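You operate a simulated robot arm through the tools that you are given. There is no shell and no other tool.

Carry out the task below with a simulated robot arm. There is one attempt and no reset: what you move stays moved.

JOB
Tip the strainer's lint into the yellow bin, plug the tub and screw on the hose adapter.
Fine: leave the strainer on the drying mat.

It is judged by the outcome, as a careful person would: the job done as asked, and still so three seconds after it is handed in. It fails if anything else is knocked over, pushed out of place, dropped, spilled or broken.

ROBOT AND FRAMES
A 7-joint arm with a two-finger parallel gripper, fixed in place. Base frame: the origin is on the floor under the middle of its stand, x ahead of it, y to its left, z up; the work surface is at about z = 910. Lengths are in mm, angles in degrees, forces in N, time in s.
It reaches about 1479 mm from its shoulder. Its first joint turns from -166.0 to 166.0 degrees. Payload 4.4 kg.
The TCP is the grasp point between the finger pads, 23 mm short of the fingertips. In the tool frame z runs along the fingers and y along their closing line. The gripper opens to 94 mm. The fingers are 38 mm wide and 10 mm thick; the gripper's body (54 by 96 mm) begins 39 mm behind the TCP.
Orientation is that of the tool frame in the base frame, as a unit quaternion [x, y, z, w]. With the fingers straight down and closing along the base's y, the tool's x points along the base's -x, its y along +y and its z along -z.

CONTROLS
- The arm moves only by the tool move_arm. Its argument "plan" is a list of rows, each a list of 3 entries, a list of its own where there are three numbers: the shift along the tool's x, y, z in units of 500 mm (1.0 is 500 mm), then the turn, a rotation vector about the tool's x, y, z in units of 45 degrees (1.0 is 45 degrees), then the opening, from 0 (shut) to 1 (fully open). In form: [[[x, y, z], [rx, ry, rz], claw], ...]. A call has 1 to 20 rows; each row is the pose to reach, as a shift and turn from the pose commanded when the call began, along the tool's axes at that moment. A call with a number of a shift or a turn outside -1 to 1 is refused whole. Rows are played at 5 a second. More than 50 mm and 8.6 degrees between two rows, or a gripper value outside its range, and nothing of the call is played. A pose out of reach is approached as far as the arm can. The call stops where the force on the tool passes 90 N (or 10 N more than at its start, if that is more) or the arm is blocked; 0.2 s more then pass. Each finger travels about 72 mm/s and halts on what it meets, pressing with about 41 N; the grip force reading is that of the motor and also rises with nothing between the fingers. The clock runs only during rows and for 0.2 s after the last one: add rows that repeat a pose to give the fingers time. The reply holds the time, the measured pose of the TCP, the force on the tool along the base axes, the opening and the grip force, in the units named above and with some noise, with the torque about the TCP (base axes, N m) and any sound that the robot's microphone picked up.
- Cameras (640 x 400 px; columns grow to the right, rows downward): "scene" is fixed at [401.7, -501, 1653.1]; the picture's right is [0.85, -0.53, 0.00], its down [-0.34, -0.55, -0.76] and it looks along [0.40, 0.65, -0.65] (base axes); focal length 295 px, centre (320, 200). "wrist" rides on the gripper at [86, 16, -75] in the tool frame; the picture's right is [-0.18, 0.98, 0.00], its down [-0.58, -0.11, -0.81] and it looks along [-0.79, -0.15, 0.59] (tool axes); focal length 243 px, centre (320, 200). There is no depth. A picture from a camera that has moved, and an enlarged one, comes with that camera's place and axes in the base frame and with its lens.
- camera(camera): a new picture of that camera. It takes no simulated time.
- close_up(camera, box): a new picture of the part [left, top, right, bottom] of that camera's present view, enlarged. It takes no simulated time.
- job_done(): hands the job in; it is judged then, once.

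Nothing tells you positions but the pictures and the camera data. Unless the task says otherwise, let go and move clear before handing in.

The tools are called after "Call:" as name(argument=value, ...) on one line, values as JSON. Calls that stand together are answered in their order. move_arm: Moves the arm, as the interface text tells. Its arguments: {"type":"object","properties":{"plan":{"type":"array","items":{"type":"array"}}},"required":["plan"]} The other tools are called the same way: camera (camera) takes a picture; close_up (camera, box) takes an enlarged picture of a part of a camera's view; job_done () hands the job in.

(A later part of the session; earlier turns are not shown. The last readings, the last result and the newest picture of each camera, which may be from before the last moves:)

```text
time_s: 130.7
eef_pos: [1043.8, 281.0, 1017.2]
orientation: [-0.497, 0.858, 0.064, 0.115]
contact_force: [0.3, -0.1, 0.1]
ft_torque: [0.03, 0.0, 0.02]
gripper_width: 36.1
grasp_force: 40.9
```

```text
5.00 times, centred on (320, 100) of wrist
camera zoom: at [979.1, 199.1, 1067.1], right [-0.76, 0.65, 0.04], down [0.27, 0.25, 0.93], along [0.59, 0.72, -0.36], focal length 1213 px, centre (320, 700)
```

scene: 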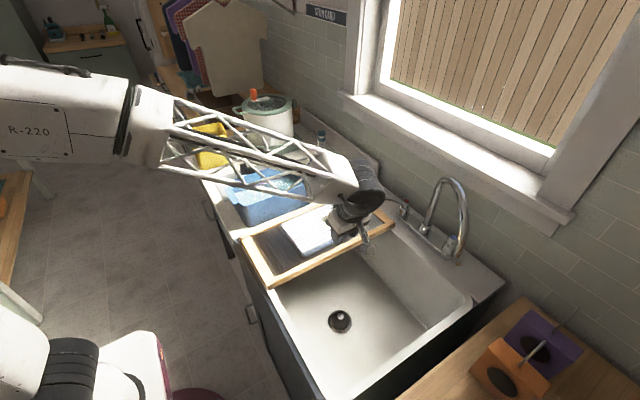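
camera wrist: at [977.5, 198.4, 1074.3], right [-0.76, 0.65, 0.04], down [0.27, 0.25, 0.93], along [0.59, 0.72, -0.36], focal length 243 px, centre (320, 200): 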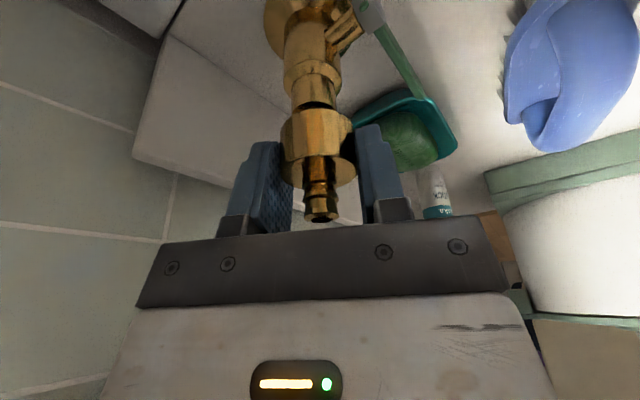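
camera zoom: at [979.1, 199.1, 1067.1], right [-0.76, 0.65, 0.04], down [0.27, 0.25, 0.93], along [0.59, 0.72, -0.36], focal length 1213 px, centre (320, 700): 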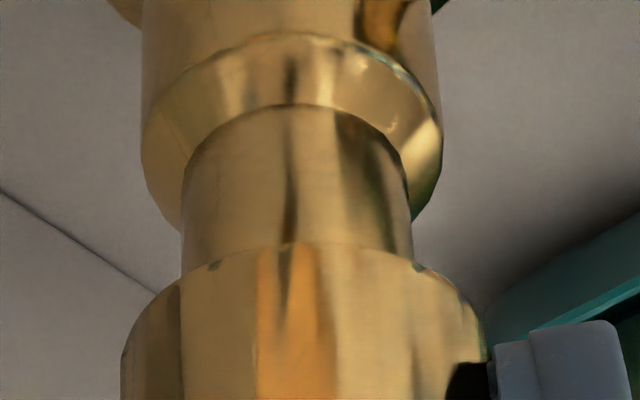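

The adapter and stub now agree within about 0.5 mm in this view. I'll make a small correction and lower in small steps, watching for contact.

Call:
move_arm(plan=[[[0.0004, 0.0009, 0.0019], [0, 0, 0], 0], [[0.001, 0.0009, 0.0039], [0, 0, 0], 0], [[0.0015, 0.0009, 0.0058], [0, 0, 0], 0], [[0.0015, 0.0009, 0.0058], [0, 0, 0], 0]])

Call:
move_arm(plan=[[[0.0005, 0, 0.0019], [0, 0, 0], 0], [[0.0005, 0, 0.0019], [0, 0, 0], 0]])

Call:
move_arm(plan=[[[0.0005, 0, 0.0019], [0, 0, 0], 0], [[0.0005, 0, 0.0019], [0, 0, 0], 0]])

Call:
close_up(camera="wrist", box=[260, 40, 380, 180])

```text
time_s: 131.7
eef_pos: [1044.4, 279.5, 1015.3]
orientation: [-0.497, 0.858, 0.065, 0.115]
contact_force: [-0.1, 0.2, -1.3]
ft_torque: [0.01, -0.03, 0.0]
gripper_width: 36.2
grasp_force: 41.1
```

```text
time_s: 132.2
eef_pos: [1043.5, 279.8, 1013.6]
orientation: [-0.496, 0.858, 0.065, 0.114]
contact_force: [-0.1, -0.3, -0.7]
ft_torque: [0.01, 0.0, 0.01]
gripper_width: 35.9
grasp_force: 41.3
```

```text
time_s: 132.8
eef_pos: [1043.4, 280.7, 1013.6]
orientation: [-0.496, 0.858, 0.065, 0.115]
contact_force: [-0.3, -0.2, -1.2]
ft_torque: [-0.03, 0.02, -0.01]
gripper_width: 35.8
grasp_force: 41.3
```

```text
2.86 times, centred on (320, 110) of wrist
camera zoom: at [978.5, 199.1, 1062.4], right [-0.76, 0.65, 0.04], down [0.27, 0.25, 0.93], along [0.59, 0.72, -0.36], focal length 693 px, centre (320, 457)
```

zoom: 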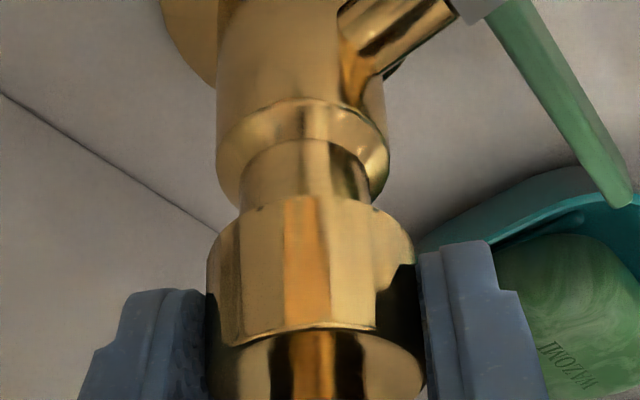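

Call:
move_arm(plan=[[[0.0005, 0, 0.0019], [0, 0, 0], 0], [[0.0005, 0, 0.0019], [0, 0, 0], 0]])

Call:
move_arm(plan=[[[0.0005, 0, 0.0019], [0, 0, 0], 0], [[0.0005, 0, 0.0019], [0, 0, 0], 0]])

Call:
move_arm(plan=[[[0.0005, 0, 0.0019], [0, 0, 0], 0], [[0.0005, 0, 0.0019], [0, 0, 0], 0]])

Call:
move_arm(plan=[[[0.0005, 0, 0.0019], [0, 0, 0], 0], [[0.0005, 0, 0.0019], [0, 0, 0], 0]])

```text
time_s: 133.4
eef_pos: [1045.7, 280.5, 1011.9]
orientation: [-0.496, 0.858, 0.064, 0.114]
contact_force: [1.0, -0.8, 3.2]
ft_torque: [-0.01, -0.01, 0.0]
gripper_width: 36.3
grasp_force: 41.2
```

```text
time_s: 134.1
eef_pos: [1044.0, 280.0, 1012.5]
orientation: [-0.496, 0.858, 0.064, 0.115]
contact_force: [-1.7, -2.9, 12.9]
ft_torque: [0.02, -0.08, -0.01]
gripper_width: 36.1
grasp_force: 40.8
```

```text
time_s: 134.7
eef_pos: [1044.5, 280.9, 1007.0]
orientation: [-0.495, 0.859, 0.064, 0.113]
contact_force: [20.9, 5.4, -5.4]
ft_torque: [0.16, -0.4, 0.03]
gripper_width: 35.9
grasp_force: 41.6
```

```text
time_s: 135.2
eef_pos: [1044.3, 280.9, 1008.1]
orientation: [-0.495, 0.859, 0.065, 0.115]
contact_force: [16.0, 2.1, -8.2]
ft_torque: [0.06, -0.29, 0.03]
gripper_width: 35.7
grasp_force: 41.3
```

The adapter dropped onto the stub after a 13 N touch, and now there's a 16–20 N sideways force toward +x. I'll shift +1 mm in x to relieve it and look.

Call:
move_arm(plan=[[[-0.001, -0.0017, 0.0003], [0, 0, 0], 0], [[-0.001, -0.0017, 0.0003], [0, 0, 0], 0]])

Call:
close_up(camera="wrist", box=[260, 40, 380, 180])

Call:
close_up(camera="scene", box=[345, 152, 363, 176])

```text
time_s: 135.8
eef_pos: [1045.1, 280.2, 1009.2]
orientation: [-0.496, 0.858, 0.065, 0.114]
contact_force: [1.2, -0.2, 0.0]
ft_torque: [0.0, 0.01, 0.0]
gripper_width: 35.8
grasp_force: 41.1
```

```text
2.86 times, centred on (320, 110) of wrist
camera zoom: at [979.9, 199.4, 1059.1], right [-0.76, 0.65, 0.04], down [0.27, 0.25, 0.93], along [0.59, 0.72, -0.36], focal length 693 px, centre (320, 457)
```

zoom: 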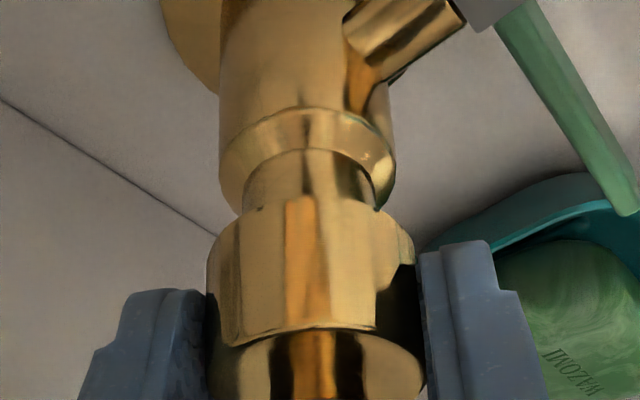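

```text
16.00 times, centred on (354, 164) of scene
camera zoom: at [401.7, -501.0, 1653.1], right [0.85, -0.53, 0.0], down [-0.34, -0.55, -0.76], along [0.4, 0.65, -0.65], focal length 4714 px, centre (-224, 776)
```

zoom: 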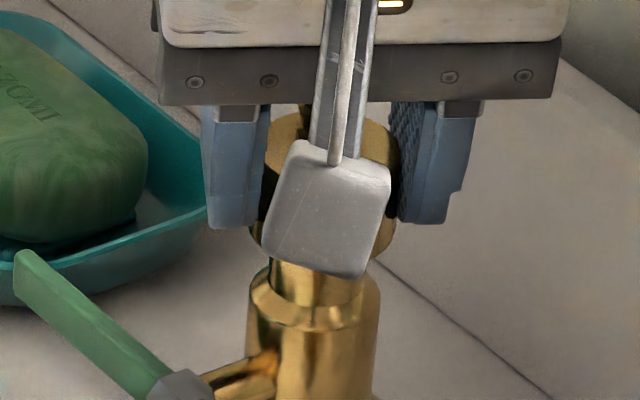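

The side force is gone and the adapter sits a few millimetres over the stub. I'll press down 2 mm to see whether it slides or a thread stops it.

Call:
move_arm(plan=[[[0.0005, 0, 0.0019], [0, 0, 0], 0], [[0.0005, 0, 0.0019], [0, 0, 0], 0]])

Call:
move_arm(plan=[[[0.0005, 0, 0.0019], [0, 0, 0], 0], [[0.0005, 0, 0.0019], [0, 0, 0], 0]])

Call:
move_arm(plan=[[[0.0005, 0, 0.0019], [0, 0, 0], 0], [[0.0005, 0, 0.0019], [0, 0, 0], 0]])

```text
time_s: 136.4
eef_pos: [1044.9, 280.9, 1008.6]
orientation: [-0.496, 0.858, 0.064, 0.115]
contact_force: [0.0, -0.4, 0.4]
ft_torque: [-0.02, 0.03, -0.02]
gripper_width: 35.7
grasp_force: 41.0
```

```text
time_s: 137.1
eef_pos: [1044.2, 280.0, 1007.0]
orientation: [-0.496, 0.858, 0.064, 0.115]
contact_force: [-1.1, -0.3, -1.0]
ft_torque: [0.01, -0.02, -0.02]
gripper_width: 36.2
grasp_force: 41.6
```

```text
time_s: 137.7
eef_pos: [1044.3, 281.5, 1006.5]
orientation: [-0.496, 0.858, 0.065, 0.114]
contact_force: [0.1, 0.1, -0.9]
ft_torque: [-0.02, -0.05, -0.02]
gripper_width: 36.1
grasp_force: 41.0
```

It slides freely, so I'll keep lowering until something resists.

Call:
move_arm(plan=[[[0.0005, 0, 0.0019], [0, 0, 0], 0], [[0.001, 0, 0.0039], [0, 0, 0], 0], [[0.001, 0, 0.0039], [0, 0, 0], 0]])

Call:
move_arm(plan=[[[0.0005, 0, 0.0019], [0, 0, 0], 0], [[0.001, 0, 0.0039], [0, 0, 0], 0], [[0.001, 0, 0.0039], [0, 0, 0], 0]])

Call:
move_arm(plan=[[[0.0005, 0, 0.0019], [0, 0, 0], 0], [[0.001, 0, 0.0039], [0, 0, 0], 0], [[0.001, 0, 0.0039], [0, 0, 0], 0]])

Call:
close_up(camera="wrist", box=[260, 40, 380, 180])

```text
time_s: 138.4
eef_pos: [1045.3, 280.4, 1004.0]
orientation: [-0.496, 0.858, 0.065, 0.115]
contact_force: [-0.2, 0.5, -0.3]
ft_torque: [-0.01, 0.0, -0.03]
gripper_width: 35.9
grasp_force: 41.0
```

```text
time_s: 139.2
eef_pos: [1045.3, 280.5, 1003.7]
orientation: [-0.496, 0.859, 0.064, 0.114]
contact_force: [-0.5, -0.5, -1.0]
ft_torque: [0.0, 0.01, -0.02]
gripper_width: 35.9
grasp_force: 40.8
```

```text
time_s: 140.1
eef_pos: [1044.1, 279.8, 1000.4]
orientation: [-0.496, 0.858, 0.064, 0.115]
contact_force: [-1.0, -0.9, 0.0]
ft_torque: [-0.01, 0.0, 0.0]
gripper_width: 36.3
grasp_force: 41.1
```

```text
2.86 times, centred on (320, 110) of wrist
camera zoom: at [979.9, 199.6, 1050.3], right [-0.76, 0.65, 0.04], down [0.27, 0.25, 0.93], along [0.59, 0.72, -0.36], focal length 693 px, centre (320, 457)
```

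zoom: 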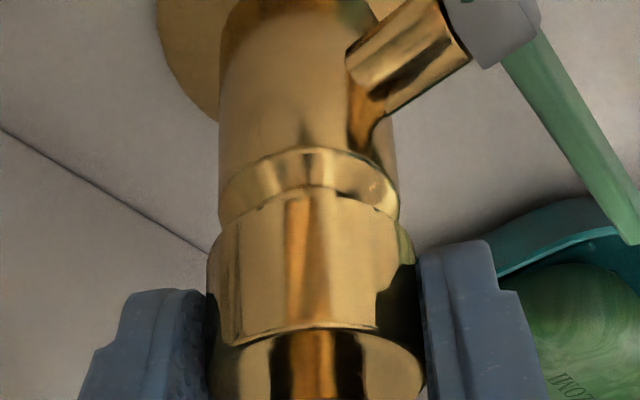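

It's almost down to the shoulder with no resistance. I'll continue until it touches.

Call:
move_arm(plan=[[[0.0005, 0, 0.0019], [0, 0, 0], 0], [[0.001, 0, 0.0039], [0, 0, 0], 0], [[0.001, 0, 0.0039], [0, 0, 0], 0]])

Call:
move_arm(plan=[[[0.0005, 0, 0.0019], [0, 0, 0], 0], [[0.001, 0, 0.0039], [0, 0, 0], 0], [[0.001, 0, 0.0039], [0, 0, 0], 0]])

Call:
move_arm(plan=[[[0.0005, 0, 0.0019], [0, 0, 0], 0], [[0.0005, 0, 0.0019], [0, 0, 0], 0]])

Call:
close_up(camera="wrist", box=[260, 40, 380, 180])

```text
time_s: 140.8
eef_pos: [1044.5, 280.5, 997.3]
orientation: [-0.496, 0.858, 0.064, 0.115]
contact_force: [1.0, 0.5, -1.3]
ft_torque: [0.04, -0.01, 0.02]
gripper_width: 36.0
grasp_force: 41.2
```

```text
time_s: 141.7
eef_pos: [1046.5, 279.9, 997.2]
orientation: [-0.495, 0.859, 0.063, 0.115]
contact_force: [5.1, 2.1, 3.7]
ft_torque: [-0.04, 0.14, 0.04]
gripper_width: 35.9
grasp_force: 40.8
```

```text
time_s: 142.2
eef_pos: [1046.1, 281.0, 996.5]
orientation: [-0.496, 0.858, 0.064, 0.115]
contact_force: [-0.3, 1.3, 13.3]
ft_torque: [0.0, 0.26, 0.01]
gripper_width: 35.6
grasp_force: 41.4
```

```text
2.86 times, centred on (320, 110) of wrist
camera zoom: at [980.1, 199.7, 1046.5], right [-0.76, 0.65, 0.04], down [0.27, 0.25, 0.93], along [0.59, 0.72, -0.36], focal length 693 px, centre (320, 457)
```

zoom: 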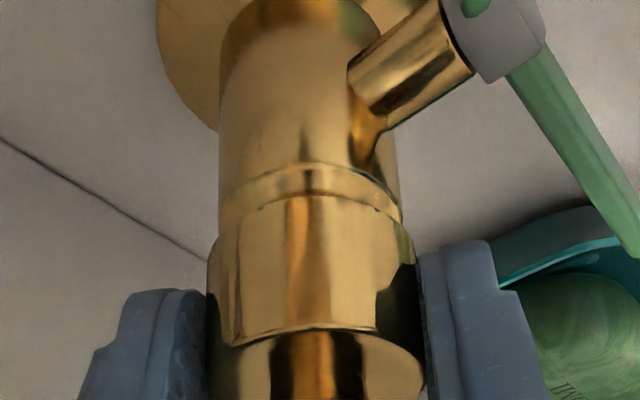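

It has seated at 13 N, TCP z ≈ 996.5, with about 16 mm of engagement. Next I'll turn it clockwise seen from above, 45° at first, and watch the torque.

Call:
move_arm(plan=[[[0, 0, 0], [0.0324, 0, 0.1207], 0], [[0, 0, 0], [0.0647, 0, 0.2415], 0], [[0, 0, 0], [0.0971, 0, 0.3622], 0], [[0, 0, 0], [0.1294, 0, 0.483], 0], [[0, 0, 0], [0.1618, 0, 0.6037], 0], [[0, 0, 0], [0.1941, 0, 0.7244], 0], [[0, 0, 0], [0.2265, 0, 0.8452], 0], [[0, 0, 0], [0.2588, 0, 0.9659], 0], [[0, 0, 0], [0.2588, 0, 0.9659], 0]])

Call:
close_up(camera="wrist", box=[240, 20, 400, 200])

```text
time_s: 144.2
eef_pos: [1045.6, 280.1, 995.8]
orientation: [-0.128, 0.983, 0.016, 0.132]
contact_force: [30.1, -2.5, 15.4]
ft_torque: [-0.02, -0.37, -0.01]
gripper_width: 36.1
grasp_force: 40.3
```

```text
2.22 times, centred on (320, 110) of wrist
camera zoom: at [942.2, 269.4, 1045.7], right [-0.08, 1.0, 0.05], down [0.36, -0.01, 0.93], along [0.93, 0.09, -0.36], focal length 539 px, centre (320, 400)
```

zoom: 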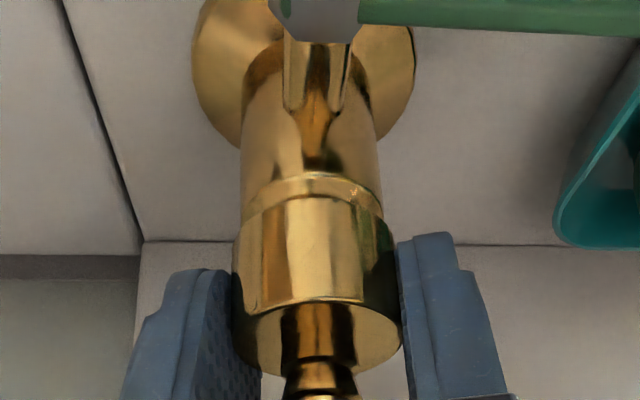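

It turned without torque, but 30 N of sideways load built up because the arm drifts slightly as it rotates. I'll relieve that by moving +1.5 mm in x and continue turning clockwise.

Call:
move_arm(plan=[[[-0.0028, -0.0008, 0.0008], [0, 0, 0], 0], [[-0.0028, -0.0008, 0.0008], [0, 0, 0], 0]])

Call:
move_arm(plan=[[[0, 0, 0], [0.0324, 0, 0.1207], 0], [[0, 0, 0], [0.0647, 0, 0.2415], 0], [[0, 0, 0], [0.0971, 0, 0.3622], 0], [[0, 0, 0], [0.1294, 0, 0.483], 0], [[0, 0, 0], [0.1294, 0, 0.483], 0]])

Call:
move_arm(plan=[[[0, 0, 0], [0.0324, 0, 0.1207], 0], [[0, 0, 0], [0.0647, 0, 0.2415], 0], [[0, 0, 0], [0.0971, 0, 0.3622], 0], [[0, 0, 0], [0.1294, 0, 0.483], 0], [[0, 0, 0], [0.1294, 0, 0.483], 0]])

```text
time_s: 144.8
eef_pos: [1045.3, 279.9, 995.9]
orientation: [-0.129, 0.983, 0.016, 0.13]
contact_force: [-25.6, -14.9, 24.6]
ft_torque: [-0.12, 0.45, -0.04]
gripper_width: 35.7
grasp_force: 41.4
```

```text
time_s: 146.1
eef_pos: [1047.6, 279.2, 996.0]
orientation: [0.066, 0.989, -0.009, 0.132]
contact_force: [-41.4, -21.4, 18.3]
ft_torque: [-0.57, 0.61, 0.04]
gripper_width: 36.0
grasp_force: 41.0
```

```text
time_s: 147.2
eef_pos: [1046.9, 279.5, 996.1]
orientation: [0.257, 0.957, -0.034, 0.128]
contact_force: [-47.2, -41.8, 9.6]
ft_torque: [-0.83, 0.52, 0.09]
gripper_width: 36.3
grasp_force: 40.5
```

Side load has built up, about 47 N and 42 N, so I'll re-centre by (-1.2, -1.1) mm and check the force and heights again.

Call:
move_arm(plan=[[[0.001, -0.0031, -0.0003], [0, 0, 0], 0], [[0.001, -0.0031, -0.0003], [0, 0, 0], 0]])

Call:
close_up(camera="wrist", box=[240, 20, 400, 200])

Call:
close_up(camera="scene", box=[320, 110, 400, 190])

```text
time_s: 147.8
eef_pos: [1046.6, 277.7, 996.3]
orientation: [0.257, 0.957, -0.033, 0.129]
contact_force: [6.4, -23.1, 0.7]
ft_torque: [-0.51, -0.04, 0.01]
gripper_width: 35.9
grasp_force: 40.9
```

```text
2.22 times, centred on (320, 110) of wrist
camera zoom: at [965.4, 344.9, 1045.6], right [0.65, 0.76, 0.05], down [0.25, -0.27, 0.93], along [0.72, -0.59, -0.36], focal length 539 px, centre (320, 400)
```

zoom: 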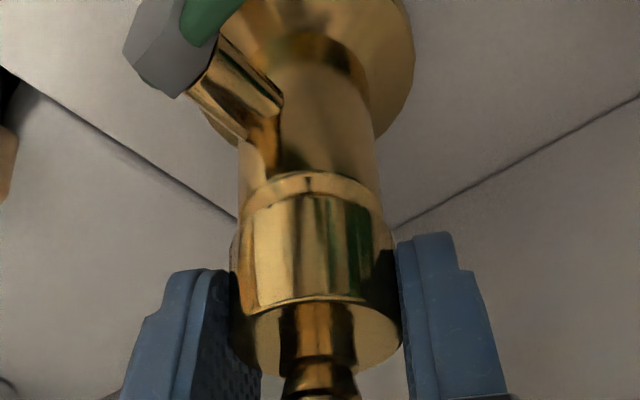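

```text
5.00 times, centred on (360, 150) of scene
camera zoom: at [401.7, -501.0, 1653.1], right [0.85, -0.53, 0.0], down [-0.34, -0.55, -0.76], along [0.4, 0.65, -0.65], focal length 1473 px, centre (120, 450)
```

zoom: 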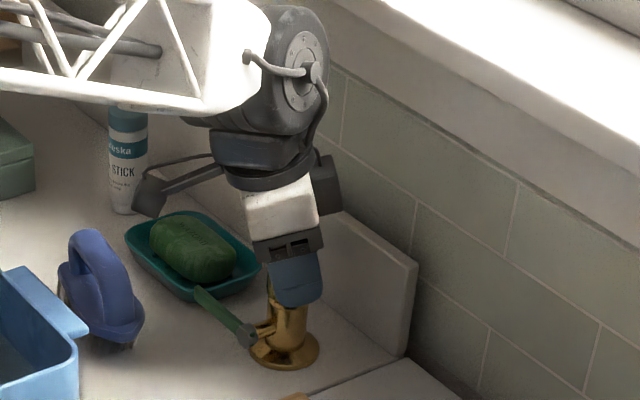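

Call:
move_arm(plan=[[[-0.0003, -0.0009, 0.0022], [0, 0, 0], 0], [[-0.0003, -0.0009, 0.0022], [0, 0, 0], 0]])

Call:
move_arm(plan=[[[0, 0, 0], [0.0324, 0, 0.1207], 0], [[0, 0, 0], [0.0647, 0, 0.2415], 0], [[0, 0, 0], [0.0971, 0, 0.3622], 0], [[0, 0, 0], [0.1294, 0, 0.483], 0], [[0, 0, 0], [0.1294, 0, 0.483], 0]])

Call:
move_arm(plan=[[[0, 0, 0], [0.0324, 0, 0.1207], 0], [[0, 0, 0], [0.0647, 0, 0.2415], 0], [[0, 0, 0], [0.0971, 0, 0.3622], 0], [[0, 0, 0], [0.1294, 0, 0.483], 0], [[0, 0, 0], [0.1294, 0, 0.483], 0]])

```text
time_s: 148.4
eef_pos: [1045.1, 279.9, 995.7]
orientation: [0.257, 0.957, -0.033, 0.13]
contact_force: [25.3, -6.0, 5.8]
ft_torque: [-0.19, -0.16, -0.03]
gripper_width: 35.8
grasp_force: 41.5
```

```text
time_s: 149.7
eef_pos: [1045.4, 278.6, 995.7]
orientation: [0.439, 0.888, -0.056, 0.121]
contact_force: [35.0, 8.9, 13.1]
ft_torque: [-0.09, -0.23, -0.04]
gripper_width: 36.1
grasp_force: 41.2
```

```text
time_s: 150.8
eef_pos: [1044.6, 278.0, 995.2]
orientation: [0.604, 0.786, -0.079, 0.106]
contact_force: [10.1, 9.5, 15.6]
ft_torque: [-0.01, 0.14, -0.06]
gripper_width: 35.9
grasp_force: 40.7
```

After 135° it is about 1 mm lower at the same load, so it appears to be threading down. I'll open the fingers slightly, rotate the hand back to yaw +60° and re-grip for another stroke.

Call:
move_arm(plan=[[[0, 0, 0], [0, 0, 0], 0.42], [[0, 0, 0], [0, 0, 0], 0.52], [[0, 0, 0], [0, 0, 0], 0.52]])

Call:
move_arm(plan=[[[0, 0, 0], [-0.0431, 0, -0.161], 0.52], [[0, 0, 0], [-0.0863, 0, -0.322], 0.52], [[0, 0, 0], [-0.1294, 0, -0.483], 0.52], [[0, 0, 0], [-0.1725, 0, -0.6439], 0.52], [[0, 0, 0], [-0.2157, 0, -0.8049], 0.52], [[0, 0, 0], [-0.2588, 0, -0.9659], 0.52], [[0, 0, 0], [-0.2588, 0, -0.9659], 0.52]])

Call:
close_up(camera="wrist", box=[220, 20, 420, 220])

```text
time_s: 151.7
eef_pos: [1045.3, 278.0, 995.9]
orientation: [0.604, 0.786, -0.079, 0.106]
contact_force: [-0.8, -0.9, -0.1]
ft_torque: [0.0, -0.01, 0.03]
gripper_width: 48.8
grasp_force: 0.0
```

```text
time_s: 153.2
eef_pos: [1045.3, 278.6, 994.7]
orientation: [0.256, 0.958, -0.033, 0.128]
contact_force: [0.0, 0.1, 0.6]
ft_torque: [0.01, 0.02, 0.04]
gripper_width: 49.0
grasp_force: 0.0
```

```text
2.00 times, centred on (320, 120) of wrist
camera zoom: at [964.8, 344.2, 1044.2], right [0.64, 0.76, 0.05], down [0.25, -0.27, 0.93], along [0.72, -0.59, -0.36], focal length 485 px, centre (320, 360)
```

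zoom: 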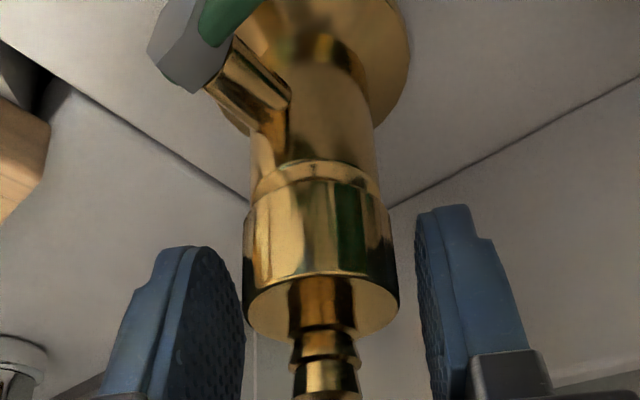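

Call:
move_arm(plan=[[[0, 0, 0], [-0.0431, 0, -0.161], 0.52], [[0, 0, 0], [-0.0863, 0, -0.322], 0.52], [[0, 0, 0], [-0.1294, 0, -0.483], 0.52], [[0, 0, 0], [-0.1725, 0, -0.6439], 0.52], [[0, 0, 0], [-0.2157, 0, -0.8049], 0.52], [[0, 0, 0], [-0.2588, 0, -0.9659], 0.52], [[0, 0, 0], [-0.2588, 0, -0.9659], 0.52]])

Call:
close_up(camera="wrist", box=[220, 20, 420, 220])

Call:
move_arm(plan=[[[0, 0, 0], [-0.0431, 0, -0.161], 0.52], [[0, 0, 0], [-0.0863, 0, -0.322], 0.52], [[0, 0, 0], [-0.1294, 0, -0.483], 0.52], [[0, 0, 0], [-0.1725, 0, -0.6439], 0.52], [[0, 0, 0], [-0.2157, 0, -0.8049], 0.52], [[0, 0, 0], [-0.2588, 0, -0.9659], 0.52], [[0, 0, 0], [-0.2588, 0, -0.9659], 0.52]])

Call:
close_up(camera="wrist", box=[220, 20, 420, 220])

```text
time_s: 154.8
eef_pos: [1045.2, 278.9, 995.5]
orientation: [-0.131, 0.982, 0.017, 0.132]
contact_force: [-1.0, 1.0, 0.6]
ft_torque: [0.0, -0.03, 0.01]
gripper_width: 48.8
grasp_force: 0.1
```

```text
2.00 times, centred on (320, 120) of wrist
camera zoom: at [942.5, 267.8, 1044.1], right [-0.08, 1.0, 0.05], down [0.37, -0.01, 0.93], along [0.93, 0.1, -0.36], focal length 485 px, centre (320, 360)
```

zoom: 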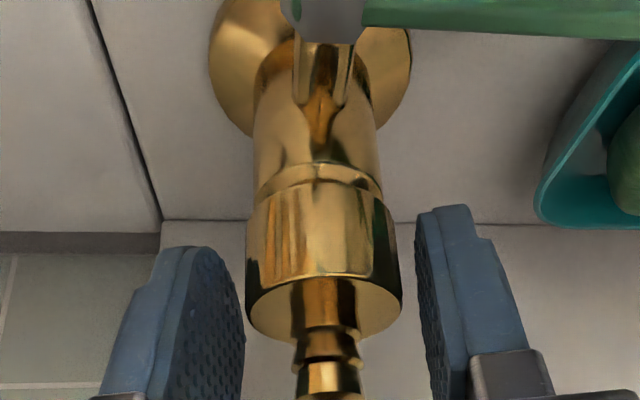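

```text
time_s: 156.4
eef_pos: [1045.1, 278.0, 994.3]
orientation: [-0.496, 0.858, 0.065, 0.115]
contact_force: [-0.2, 0.1, -0.2]
ft_torque: [-0.01, -0.01, -0.02]
gripper_width: 49.1
grasp_force: 0.1
```

```text
2.00 times, centred on (320, 120) of wrist
camera zoom: at [980.3, 197.6, 1044.5], right [-0.76, 0.64, 0.04], down [0.27, 0.25, 0.93], along [0.59, 0.72, -0.36], focal length 485 px, centre (320, 360)
```

zoom: 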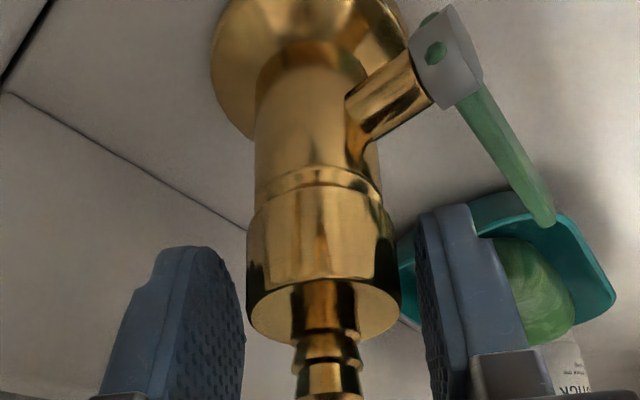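

The adapter stands upright on the stub, about 1.7 mm in +y from the gripper centre. I'll re-centre, grip again, press lightly and turn clockwise.

Call:
move_arm(plan=[[[-0.0027, 0.0019, 0.0007], [0, 0, 0], 0.52], [[-0.0027, 0.0019, 0.0007], [0, 0, 0], 0.4], [[-0.0027, 0.0019, 0.0007], [0, 0, 0], 0.2], [[-0.0027, 0.0019, 0.0007], [0, 0, 0], 0], [[-0.0027, 0.0019, 0.0007], [0, 0, 0], 0]])

Call:
move_arm(plan=[[[0.0005, 0, 0.0019], [0, 0, 0], 0], [[0.0005, 0, 0.0019], [0, 0, 0], 0]])

Call:
move_arm(plan=[[[0, 0, 0], [0.0324, 0, 0.1207], 0], [[0, 0, 0], [0.0647, 0, 0.2415], 0], [[0, 0, 0], [0.0971, 0, 0.3622], 0], [[0, 0, 0], [0.1294, 0, 0.483], 0], [[0, 0, 0], [0.1618, 0, 0.6037], 0], [[0, 0, 0], [0.1941, 0, 0.7244], 0], [[0, 0, 0], [0.2265, 0, 0.8452], 0], [[0, 0, 0], [0.2588, 0, 0.9659], 0], [[0, 0, 0], [0.2588, 0, 0.9659], 0]])

```text
time_s: 157.7
eef_pos: [1045.4, 280.2, 994.3]
orientation: [-0.496, 0.858, 0.064, 0.115]
contact_force: [-3.1, 1.3, -0.2]
ft_torque: [0.14, 0.21, 0.02]
gripper_width: 36.0
grasp_force: 40.7
```

```text
time_s: 158.2
eef_pos: [1045.4, 278.9, 994.8]
orientation: [-0.497, 0.858, 0.064, 0.113]
contact_force: [-11.8, -3.4, 6.5]
ft_torque: [-0.01, 0.5, -0.01]
gripper_width: 36.0
grasp_force: 41.3
```

```text
time_s: 160.2
eef_pos: [1045.4, 280.2, 994.8]
orientation: [-0.13, 0.983, 0.018, 0.131]
contact_force: [-7.9, -15.5, 4.4]
ft_torque: [-0.02, 0.28, 0.03]
gripper_width: 36.0
grasp_force: 40.9
```

Side loads are small now. I'll continue clockwise through the rest of this stroke.

Call:
move_arm(plan=[[[0.0005, -0.0006, 0.0019], [0.0324, 0, 0.1207], 0], [[0.0005, -0.0006, 0.0019], [0.0647, 0, 0.2415], 0], [[0.0005, -0.0006, 0.0019], [0.0971, 0, 0.3622], 0], [[0.0005, -0.0006, 0.0019], [0.1294, 0, 0.483], 0], [[0.0005, -0.0006, 0.0019], [0.1618, 0, 0.6037], 0], [[0.0005, -0.0006, 0.0019], [0.1941, 0, 0.7244], 0], [[0.0005, -0.0006, 0.0019], [0.2265, 0, 0.8452], 0], [[0.0005, -0.0006, 0.0019], [0.2588, 0, 0.9659], 0], [[0.0005, -0.0006, 0.0019], [0.2588, 0, 0.9659], 0]])

Call:
move_arm(plan=[[[0, 0, 0], [0.0324, 0, 0.1207], 0], [[0, 0, 0], [0.0647, 0, 0.2415], 0], [[0, 0, 0], [0.0971, 0, 0.3622], 0], [[0, 0, 0], [0.1294, 0, 0.483], 0], [[0, 0, 0], [0.1618, 0, 0.6037], 0], [[0, 0, 0], [0.1941, 0, 0.7244], 0], [[0, 0, 0], [0.2265, 0, 0.8452], 0], [[0, 0, 0], [0.2588, 0, 0.9659], 0], [[0, 0, 0], [0.2588, 0, 0.9659], 0]])

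Call:
close_up(camera="wrist", box=[220, 20, 420, 220])

```text
time_s: 162.2
eef_pos: [1044.9, 279.4, 993.8]
orientation: [0.257, 0.957, -0.033, 0.129]
contact_force: [-21.9, -19.1, 9.3]
ft_torque: [-0.51, 0.37, -0.01]
gripper_width: 35.9
grasp_force: 41.1
```

```text
time_s: 164.2
eef_pos: [1044.5, 279.0, 992.4]
orientation: [0.604, 0.786, -0.079, 0.106]
contact_force: [-21.7, -17.8, 0.9]
ft_torque: [-0.5, 0.45, 0.02]
gripper_width: 35.9
grasp_force: 40.7
```

```text
2.00 times, centred on (320, 120) of wrist
camera zoom: at [1034.6, 383.4, 1042.8], right [1.0, 0.08, 0.05], down [-0.02, -0.37, 0.93], along [0.09, -0.93, -0.37], focal length 485 px, centre (320, 360)
```

zoom: 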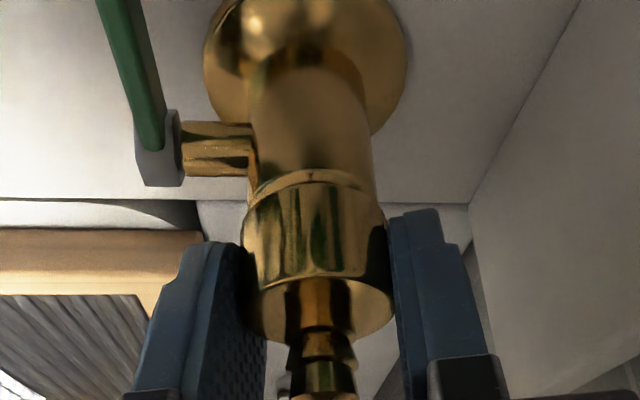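

It keeps moving down, now at z ≈ 992.4 and about 1–2 mm per stroke, with little torque. I'll do another regrip cycle.

Call:
move_arm(plan=[[[0, 0, 0], [0, 0, 0], 0.42], [[0, 0, 0], [0, 0, 0], 0.52], [[0, 0, 0], [0, 0, 0], 0.52], [[0, 0, 0], [-0.0431, 0, -0.161], 0.52], [[0, 0, 0], [-0.0863, 0, -0.322], 0.52], [[0, 0, 0], [-0.1294, 0, -0.483], 0.52], [[0, 0, 0], [-0.1725, 0, -0.6439], 0.52], [[0, 0, 0], [-0.2157, 0, -0.8049], 0.52], [[0, 0, 0], [-0.2588, 0, -0.9659], 0.52]])

Call:
move_arm(plan=[[[0, 0, 0], [-0.0431, 0, -0.161], 0.52], [[0, 0, 0], [-0.0863, 0, -0.322], 0.52], [[0, 0, 0], [-0.1294, 0, -0.483], 0.52], [[0, 0, 0], [-0.1725, 0, -0.6439], 0.52], [[0, 0, 0], [-0.2157, 0, -0.8049], 0.52], [[0, 0, 0], [-0.2588, 0, -0.9659], 0.52]])

Call:
move_arm(plan=[[[0, 0, 0], [-0.0431, 0, -0.161], 0.52], [[0, 0, 0], [-0.0863, 0, -0.322], 0.52], [[0, 0, 0], [-0.1294, 0, -0.483], 0.52], [[0, 0, 0], [-0.1725, 0, -0.6439], 0.52], [[0, 0, 0], [-0.2157, 0, -0.8049], 0.52], [[0, 0, 0], [-0.2588, 0, -0.9659], 0.52], [[0, 0, 0], [-0.2588, 0, -0.9659], 0.52]])

Call:
close_up(camera="wrist", box=[220, 20, 420, 220])

Call:
close_up(camera="scene", box=[342, 152, 366, 180])

```text
time_s: 166.2
eef_pos: [1044.7, 280.9, 993.8]
orientation: [0.256, 0.958, -0.032, 0.128]
contact_force: [0.3, 0.6, -0.9]
ft_torque: [0.01, -0.03, 0.01]
gripper_width: 48.9
grasp_force: 0.1
```

```text
time_s: 167.7
eef_pos: [1044.6, 279.2, 993.3]
orientation: [-0.131, 0.983, 0.017, 0.131]
contact_force: [-0.4, -0.3, 0.3]
ft_torque: [0.01, 0.02, -0.02]
gripper_width: 48.8
grasp_force: 0.0
```

```text
time_s: 169.2
eef_pos: [1045.3, 280.1, 993.4]
orientation: [-0.496, 0.858, 0.064, 0.115]
contact_force: [0.3, 0.4, 0.9]
ft_torque: [0.03, -0.02, 0.02]
gripper_width: 49.0
grasp_force: 0.1
```

```text
2.00 times, centred on (320, 120) of wrist
camera zoom: at [980.6, 199.0, 1042.6], right [-0.76, 0.64, 0.04], down [0.27, 0.25, 0.93], along [0.59, 0.72, -0.36], focal length 485 px, centre (320, 360)
```

zoom: 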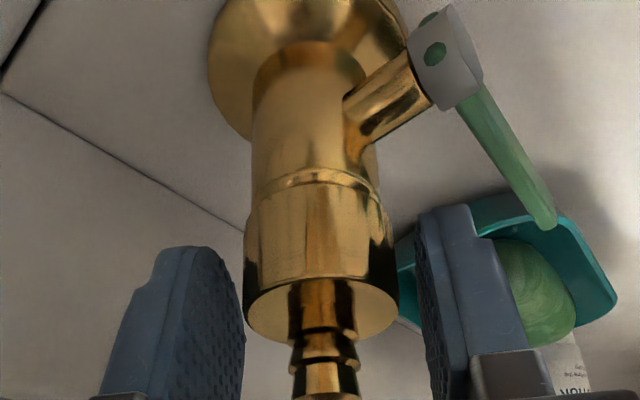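

```text
14.29 times, centred on (354, 166) of scene
camera zoom: at [401.7, -501.0, 1653.1], right [0.85, -0.53, 0.0], down [-0.34, -0.55, -0.76], along [0.4, 0.65, -0.65], focal length 4209 px, centre (-166, 686)
```

zoom: 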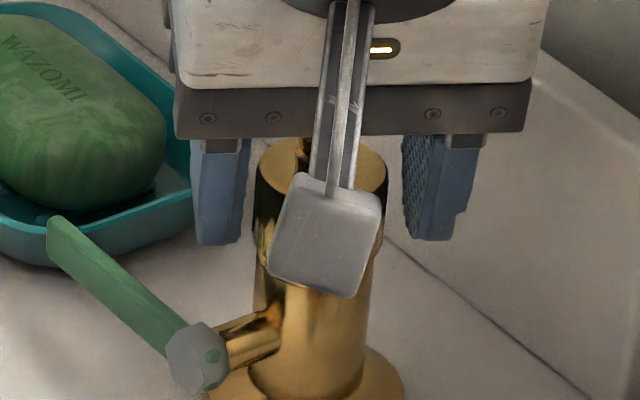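

The gap to the shoulder is shrinking. I'll centre slightly, grip and do a third stroke.

Call:
move_arm(plan=[[[-0.0004, 0.0014, 0], [0, 0, 0], 0.52], [[-0.0004, 0.0014, 0], [0, 0, 0], 0.4], [[-0.0004, 0.0014, 0], [0, 0, 0], 0.2], [[-0.0004, 0.0014, 0], [0, 0, 0], 0], [[-0.0004, 0.0014, 0], [0, 0, 0], 0], [[0.0001, 0.0014, 0.0019], [0, 0, 0], 0], [[0.0001, 0.0014, 0.0019], [0, 0, 0], 0]])

Call:
move_arm(plan=[[[0, 0, 0], [0.0324, 0, 0.1207], 0], [[0, 0, 0], [0.0647, 0, 0.2415], 0], [[0, 0, 0], [0.0971, 0, 0.3622], 0], [[0, 0, 0], [0.1294, 0, 0.483], 0], [[0, 0, 0], [0.1618, 0, 0.6037], 0], [[0, 0, 0], [0.1941, 0, 0.7244], 0], [[0, 0, 0], [0.2265, 0, 0.8452], 0], [[0, 0, 0], [0.2588, 0, 0.9659], 0], [[0, 0, 0], [0.2588, 0, 0.9659], 0]])

Call:
move_arm(plan=[[[0.0003, -0.0004, 0.001], [0.0324, 0, 0.1207], 0], [[0.0003, -0.0004, 0.001], [0.0647, 0, 0.2415], 0], [[0.0003, -0.0004, 0.001], [0.0971, 0, 0.3622], 0], [[0.0003, -0.0004, 0.001], [0.1294, 0, 0.483], 0], [[0.0003, -0.0004, 0.001], [0.1618, 0, 0.6037], 0], [[0.0003, -0.0004, 0.001], [0.1941, 0, 0.7244], 0], [[0.0003, -0.0004, 0.001], [0.2265, 0, 0.8452], 0], [[0.0003, -0.0004, 0.001], [0.2588, 0, 0.9659], 0], [[0.0003, -0.0004, 0.001], [0.2588, 0, 0.9659], 0]])

Call:
move_arm(plan=[[[0.0003, -0.0004, 0.001], [0.0324, 0, 0.1207], 0], [[0.0003, -0.0004, 0.001], [0.0647, 0, 0.2415], 0], [[0.0003, -0.0004, 0.001], [0.0971, 0, 0.3622], 0], [[0.0003, -0.0004, 0.001], [0.1294, 0, 0.483], 0], [[0.0003, -0.0004, 0.001], [0.1618, 0, 0.6037], 0], [[0.0003, -0.0004, 0.001], [0.1941, 0, 0.7244], 0], [[0.0003, -0.0004, 0.001], [0.2265, 0, 0.8452], 0], [[0.0003, -0.0004, 0.001], [0.2588, 0, 0.9659], 0], [[0.0003, -0.0004, 0.001], [0.2588, 0, 0.9659], 0]])

```text
time_s: 170.8
eef_pos: [1044.8, 280.9, 992.6]
orientation: [-0.496, 0.858, 0.064, 0.115]
contact_force: [6.3, -5.9, 5.0]
ft_torque: [-0.06, 0.08, 0.03]
gripper_width: 35.6
grasp_force: 41.1
```

```text
time_s: 172.8
eef_pos: [1045.8, 280.1, 991.2]
orientation: [-0.129, 0.983, 0.016, 0.131]
contact_force: [23.1, -7.8, 4.1]
ft_torque: [-0.07, -0.12, 0.02]
gripper_width: 35.8
grasp_force: 41.5
```

```text
time_s: 174.8
eef_pos: [1045.8, 279.6, 991.9]
orientation: [0.258, 0.957, -0.034, 0.129]
contact_force: [14.0, -17.9, 5.3]
ft_torque: [-0.43, -0.24, -0.04]
gripper_width: 35.4
grasp_force: 40.9
```

```text
time_s: 176.8
eef_pos: [1045.1, 279.5, 991.6]
orientation: [0.604, 0.786, -0.078, 0.105]
contact_force: [1.9, -0.3, -0.7]
ft_torque: [-0.22, 0.2, 0.61]
gripper_width: 36.0
grasp_force: 40.7
```

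The torque about the vertical has risen to 0.6 N·m, so it's tightening. I'll turn a little further, in small increments, to confirm it's snug.

Call:
move_arm(plan=[[[0, 0, 0], [0.0288, 0, 0.1073], 0], [[0, 0, 0], [0.0288, 0, 0.1073], 0]])

Call:
move_arm(plan=[[[0, 0, 0], [0.0288, 0, 0.1073], 0], [[0, 0, 0], [0.0288, 0, 0.1073], 0]])

Call:
close_up(camera="wrist", box=[220, 20, 420, 220])

Call:
close_up(camera="scene", box=[335, 145, 373, 187])

```text
time_s: 177.4
eef_pos: [1044.8, 279.6, 990.9]
orientation: [0.638, 0.759, -0.083, 0.102]
contact_force: [-3.8, -2.7, 0.0]
ft_torque: [-0.09, 0.1, 0.59]
gripper_width: 35.8
grasp_force: 41.2
```

```text
time_s: 178.1
eef_pos: [1045.3, 280.9, 991.5]
orientation: [0.671, 0.73, -0.087, 0.098]
contact_force: [-9.4, -6.8, 0.1]
ft_torque: [-0.12, 0.3, 0.87]
gripper_width: 36.0
grasp_force: 41.0
```

```text
2.00 times, centred on (320, 120) of wrist
camera zoom: at [1052.6, 384.0, 1040.7], right [0.99, -0.09, 0.05], down [-0.08, -0.36, 0.93], along [-0.07, -0.93, -0.37], focal length 485 px, centre (320, 360)
```

zoom: 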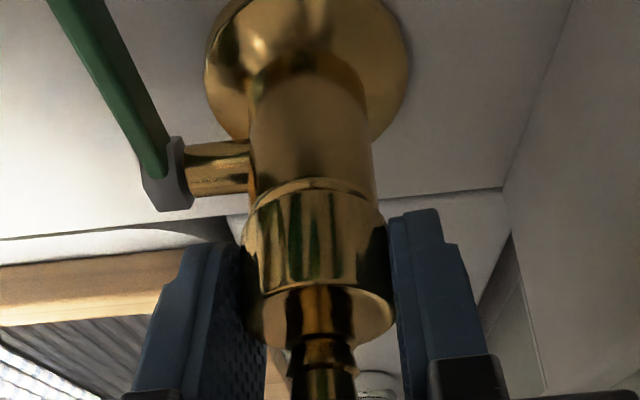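

```text
9.52 times, centred on (354, 166) of scene
camera zoom: at [401.7, -501.0, 1653.1], right [0.85, -0.53, 0.0], down [-0.34, -0.55, -0.76], along [0.4, 0.65, -0.65], focal length 2806 px, centre (-4, 524)
```

zoom: 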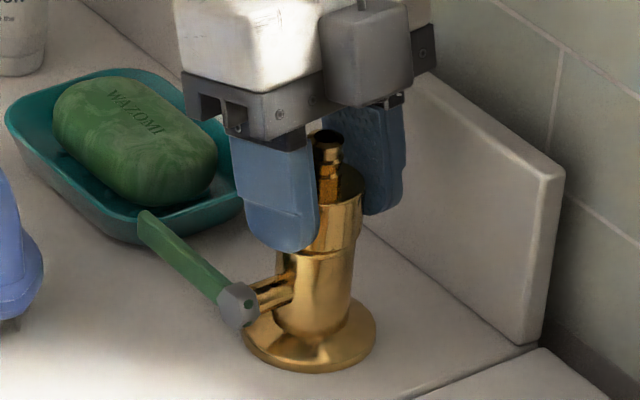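

Torque climbs to 0.87 N·m over just 10°, and the valve and its lever haven't moved. I'll regrip once more and give a short turn to confirm it's tight rather than slipping in the grip.

Call:
move_arm(plan=[[[0, 0, 0], [0, 0, 0], 0.42], [[0, 0, 0], [0, 0, 0], 0.52], [[0, 0, 0], [0, 0, 0], 0.52], [[0, 0, 0], [-0.0431, 0, -0.161], 0.52], [[0, 0, 0], [-0.0863, 0, -0.322], 0.52], [[0, 0, 0], [-0.1294, 0, -0.483], 0.52], [[0, 0, 0], [-0.1725, 0, -0.6439], 0.52], [[0, 0, 0], [-0.2157, 0, -0.8049], 0.52], [[0, 0, 0], [-0.2588, 0, -0.9659], 0.52], [[0, 0, 0], [-0.2588, 0, -0.9659], 0.52]])

Call:
close_up(camera="wrist", box=[220, 20, 420, 220])

Call:
close_up(camera="scene", box=[335, 145, 373, 187])

```text
time_s: 180.2
eef_pos: [1045.3, 279.6, 990.3]
orientation: [0.339, 0.931, -0.045, 0.124]
contact_force: [-0.1, 0.1, -1.3]
ft_torque: [0.0, -0.02, 0.0]
gripper_width: 48.8
grasp_force: 0.1
```

```text
2.00 times, centred on (320, 120) of wrist
camera zoom: at [976.7, 358.7, 1040.6], right [0.77, 0.64, 0.05], down [0.2, -0.31, 0.93], along [0.61, -0.7, -0.36], focal length 485 px, centre (320, 360)
```

zoom: 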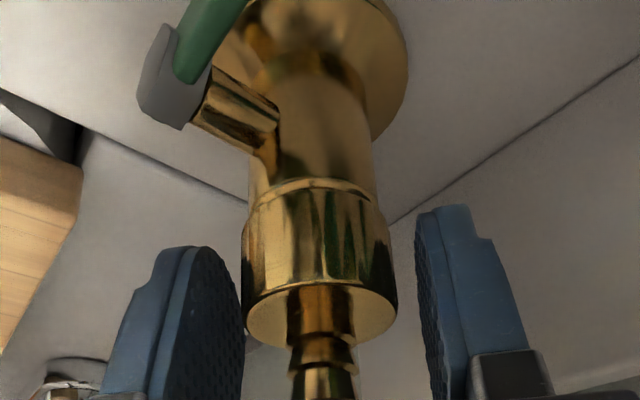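

```text
9.52 times, centred on (354, 166) of scene
camera zoom: at [401.7, -501.0, 1653.1], right [0.85, -0.53, 0.0], down [-0.34, -0.55, -0.76], along [0.4, 0.65, -0.65], focal length 2806 px, centre (-4, 524)
```

zoom: 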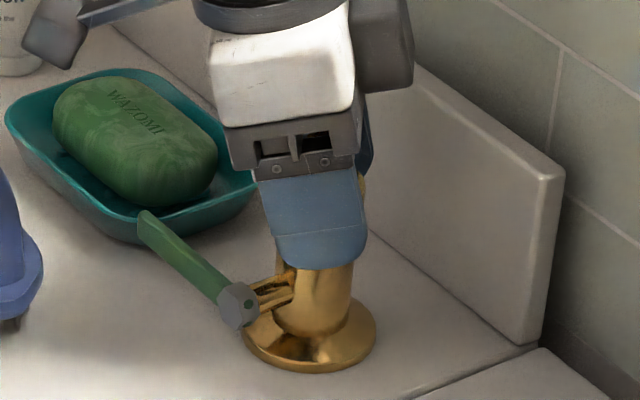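

Call:
move_arm(plan=[[[0, 0, 0], [0, 0, 0], 0.4], [[0, 0, 0], [0, 0, 0], 0.2], [[0, 0, 0], [0, 0, 0], 0], [[0, 0, 0], [0, 0, 0], 0], [[0, 0, 0], [0.0288, 0, 0.1073], 0], [[0, 0, 0], [0.0288, 0, 0.1073], 0]])

Call:
move_arm(plan=[[[0, 0, 0], [0.0288, 0, 0.1073], 0], [[0, 0, 0], [0.0288, 0, 0.1073], 0]])

Call:
move_arm(plan=[[[0, 0, 0], [0.0288, 0, 0.1073], 0], [[0, 0, 0], [0.0288, 0, 0.1073], 0]])

```text
time_s: 181.7
eef_pos: [1044.3, 279.9, 990.8]
orientation: [0.378, 0.916, -0.049, 0.122]
contact_force: [0.9, 1.2, 1.6]
ft_torque: [-0.39, 0.06, 0.79]
gripper_width: 36.0
grasp_force: 41.5
```

```text
time_s: 182.2
eef_pos: [1045.3, 279.8, 990.4]
orientation: [0.42, 0.898, -0.054, 0.12]
contact_force: [0.0, -3.9, 0.4]
ft_torque: [-0.31, 0.04, 0.63]
gripper_width: 35.9
grasp_force: 40.9
```

```text
time_s: 182.8
eef_pos: [1044.9, 280.3, 991.3]
orientation: [0.459, 0.879, -0.059, 0.118]
contact_force: [-1.4, -3.2, 0.0]
ft_torque: [-0.07, 0.03, 0.54]
gripper_width: 35.8
grasp_force: 41.2
```

Torque jumps at once and then the grip begins to slip, with no further descent, so the adapter is screwed on tight. I'll release it and lift straight clear.

Call:
move_arm(plan=[[[0, 0, 0], [0, 0, 0], 0.42], [[0, 0, 0], [0, 0, 0], 0.55], [[0, 0, 0], [0, 0, 0], 0.58], [[0, 0, 0], [0, 0, 0], 0.58]])

Call:
move_arm(plan=[[[-0.0026, 0, -0.0097], [0, 0, 0], 0.58], [[-0.0078, 0, -0.029], [0, 0, 0], 0.58], [[-0.0155, 0, -0.058], [0, 0, 0], 0.58], [[-0.0259, 0, -0.0966], [0, 0, 0], 0.58], [[-0.0388, 0, -0.1449], [0, 0, 0], 0.58], [[-0.0518, 0, -0.1932], [0, 0, 0], 0.58], [[-0.0673, 0, -0.2511], [0, 0, 0], 0.58], [[-0.0828, 0, -0.3091], [0, 0, 0], 0.58], [[-0.0828, 0, -0.3091], [0, 0, 0], 0.58]])

Call:
camera(camera="wrist")

Call:
close_up(camera="scene", box=[335, 145, 373, 187])

Call:
camera(camera="scene")

```text
time_s: 183.8
eef_pos: [1045.2, 281.1, 991.8]
orientation: [0.458, 0.879, -0.06, 0.118]
contact_force: [0.0, -0.3, -0.3]
ft_torque: [0.02, 0.02, 0.0]
gripper_width: 54.6
grasp_force: 0.1
```

```text
time_s: 185.8
eef_pos: [1043.9, 279.3, 1151.7]
orientation: [0.457, 0.88, -0.059, 0.118]
contact_force: [0.3, 0.7, -0.1]
ft_torque: [-0.01, 0.01, 0.01]
gripper_width: 54.3
grasp_force: 0.0
```

```text
taken
camera wrist: at [999.1, 373.3, 1200.8], right [0.91, 0.42, 0.05], down [0.11, -0.35, 0.93], along [0.41, -0.84, -0.36], focal length 243 px, centre (320, 200)
```

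wrist: 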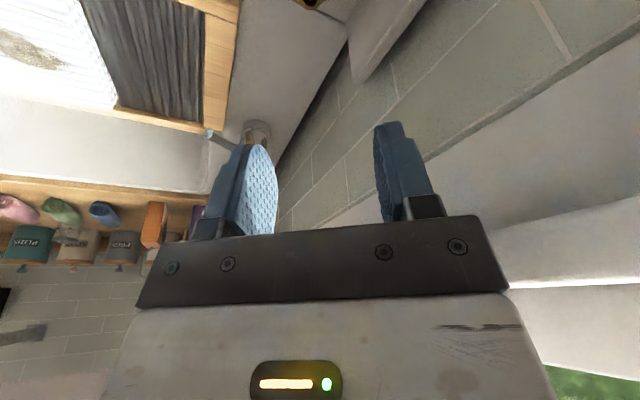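

```text
9.52 times, centred on (354, 166) of scene
camera zoom: at [401.7, -501.0, 1653.1], right [0.85, -0.53, 0.0], down [-0.34, -0.55, -0.76], along [0.4, 0.65, -0.65], focal length 2806 px, centre (-4, 524)
```

zoom: 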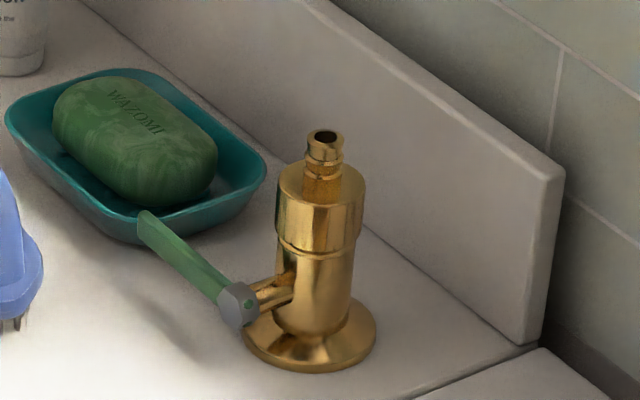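

```text
taken
```

scene: 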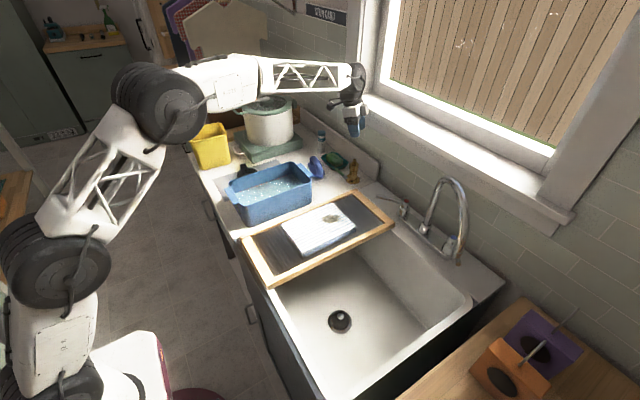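

The adapter sits flush on the valve. I'll move clear and re-check the plug from nearby.

Call:
move_arm(plan=[[[-0.0038, -0.0625, -0.0068], [-0.0325, 0, -0.1207], 0.58], [[-0.0076, -0.125, -0.0135], [-0.065, 0, -0.2414], 0.58], [[-0.0114, -0.187, -0.0203], [-0.0975, 0, -0.362], 0.58], [[-0.0153, -0.25, -0.027], [-0.13, 0, -0.4828], 0.58], [[-0.019, -0.3123, -0.0338], [-0.1625, 0, -0.6034], 0.58], [[-0.0229, -0.3748, -0.0405], [-0.195, 0, -0.7241], 0.58], [[-0.0267, -0.4372, -0.0473], [-0.2275, 0, -0.8448], 0.58], [[-0.0305, -0.4997, -0.054], [-0.26, 0, -0.9655], 0.58], [[-0.0305, -0.4997, -0.054], [-0.26, 0, -0.9655], 0.58]])

Call:
move_arm(plan=[[[0.0489, -0.0594, 0.0098], [0, 0.0373, 0], 0.58], [[0.0978, -0.1189, 0.0197], [0, 0.0746, 0], 0.58], [[0.1467, -0.1783, 0.0295], [0, 0.1119, 0], 0.58], [[0.1956, -0.2378, 0.0393], [0, 0.1492, 0], 0.58], [[0.2444, -0.2972, 0.0492], [0, 0.1864, 0], 0.58], [[0.2933, -0.3567, 0.059], [0, 0.2237, 0], 0.58], [[0.3422, -0.4161, 0.0688], [0, 0.261, 0], 0.58], [[0.3911, -0.4756, 0.0787], [0, 0.2983, 0], 0.58], [[0.44, -0.535, 0.0885], [0, 0.3356, 0], 0.58], [[0.44, -0.535, 0.0885], [0, 0.3356, 0], 0.58]])

Call:
move_arm(plan=[[[0, 0, 0.053], [0, 0, 0], 0.58], [[0, 0, 0.106], [0, 0, 0], 0.58], [[0, 0, 0.159], [0, 0, 0], 0.58], [[0, 0, 0.212], [0, 0, 0], 0.58], [[0, 0, 0.264], [0, 0, 0], 0.58], [[0, 0, 0.264], [0, 0, 0], 0.58]])

Call:
camera(camera="wrist")

Call:
camera(camera="scene")

```text
time_s: 187.8
eef_pos: [842.7, 130.3, 1180.8]
orientation: [0.086, 0.987, -0.011, 0.132]
contact_force: [-1.2, -0.4, 0.3]
ft_torque: [0.01, -0.02, 0.0]
gripper_width: 54.4
grasp_force: 0.1
```

```text
time_s: 190.1
eef_pos: [599.9, -97.5, 1078.7]
orientation: [0.088, 0.996, 0.001, 0.0]
contact_force: [0.8, 0.1, -0.1]
ft_torque: [0.0, 0.0, 0.02]
gripper_width: 54.8
grasp_force: 0.0
```

```text
time_s: 191.4
eef_pos: [600.0, -97.1, 947.7]
orientation: [0.087, 0.996, 0.001, 0.002]
contact_force: [0.4, -0.2, 0.7]
ft_torque: [-0.01, -0.01, 0.01]
gripper_width: 54.5
grasp_force: 0.1
```

```text
taken
camera wrist: at [518.5, -66.2, 1022.1], right [0.35, 0.94, 0.0], down [0.55, -0.21, 0.81], along [0.76, -0.28, -0.59], focal length 243 px, centre (320, 200)
```

wrist: 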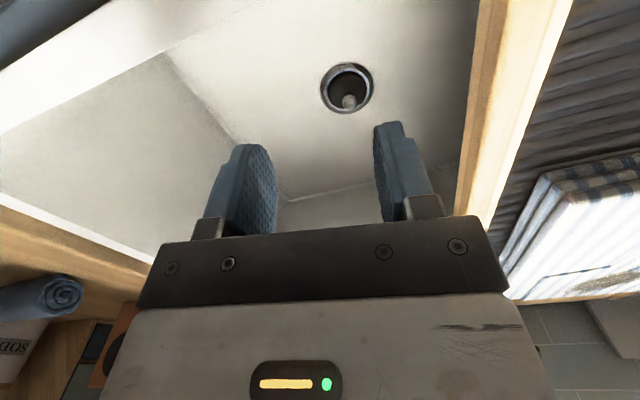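

```text
taken
```

scene: 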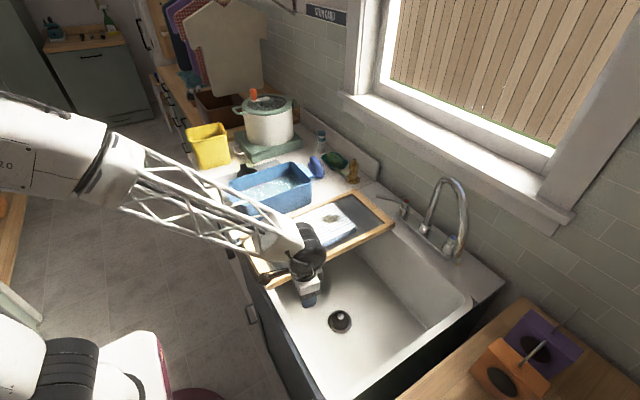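

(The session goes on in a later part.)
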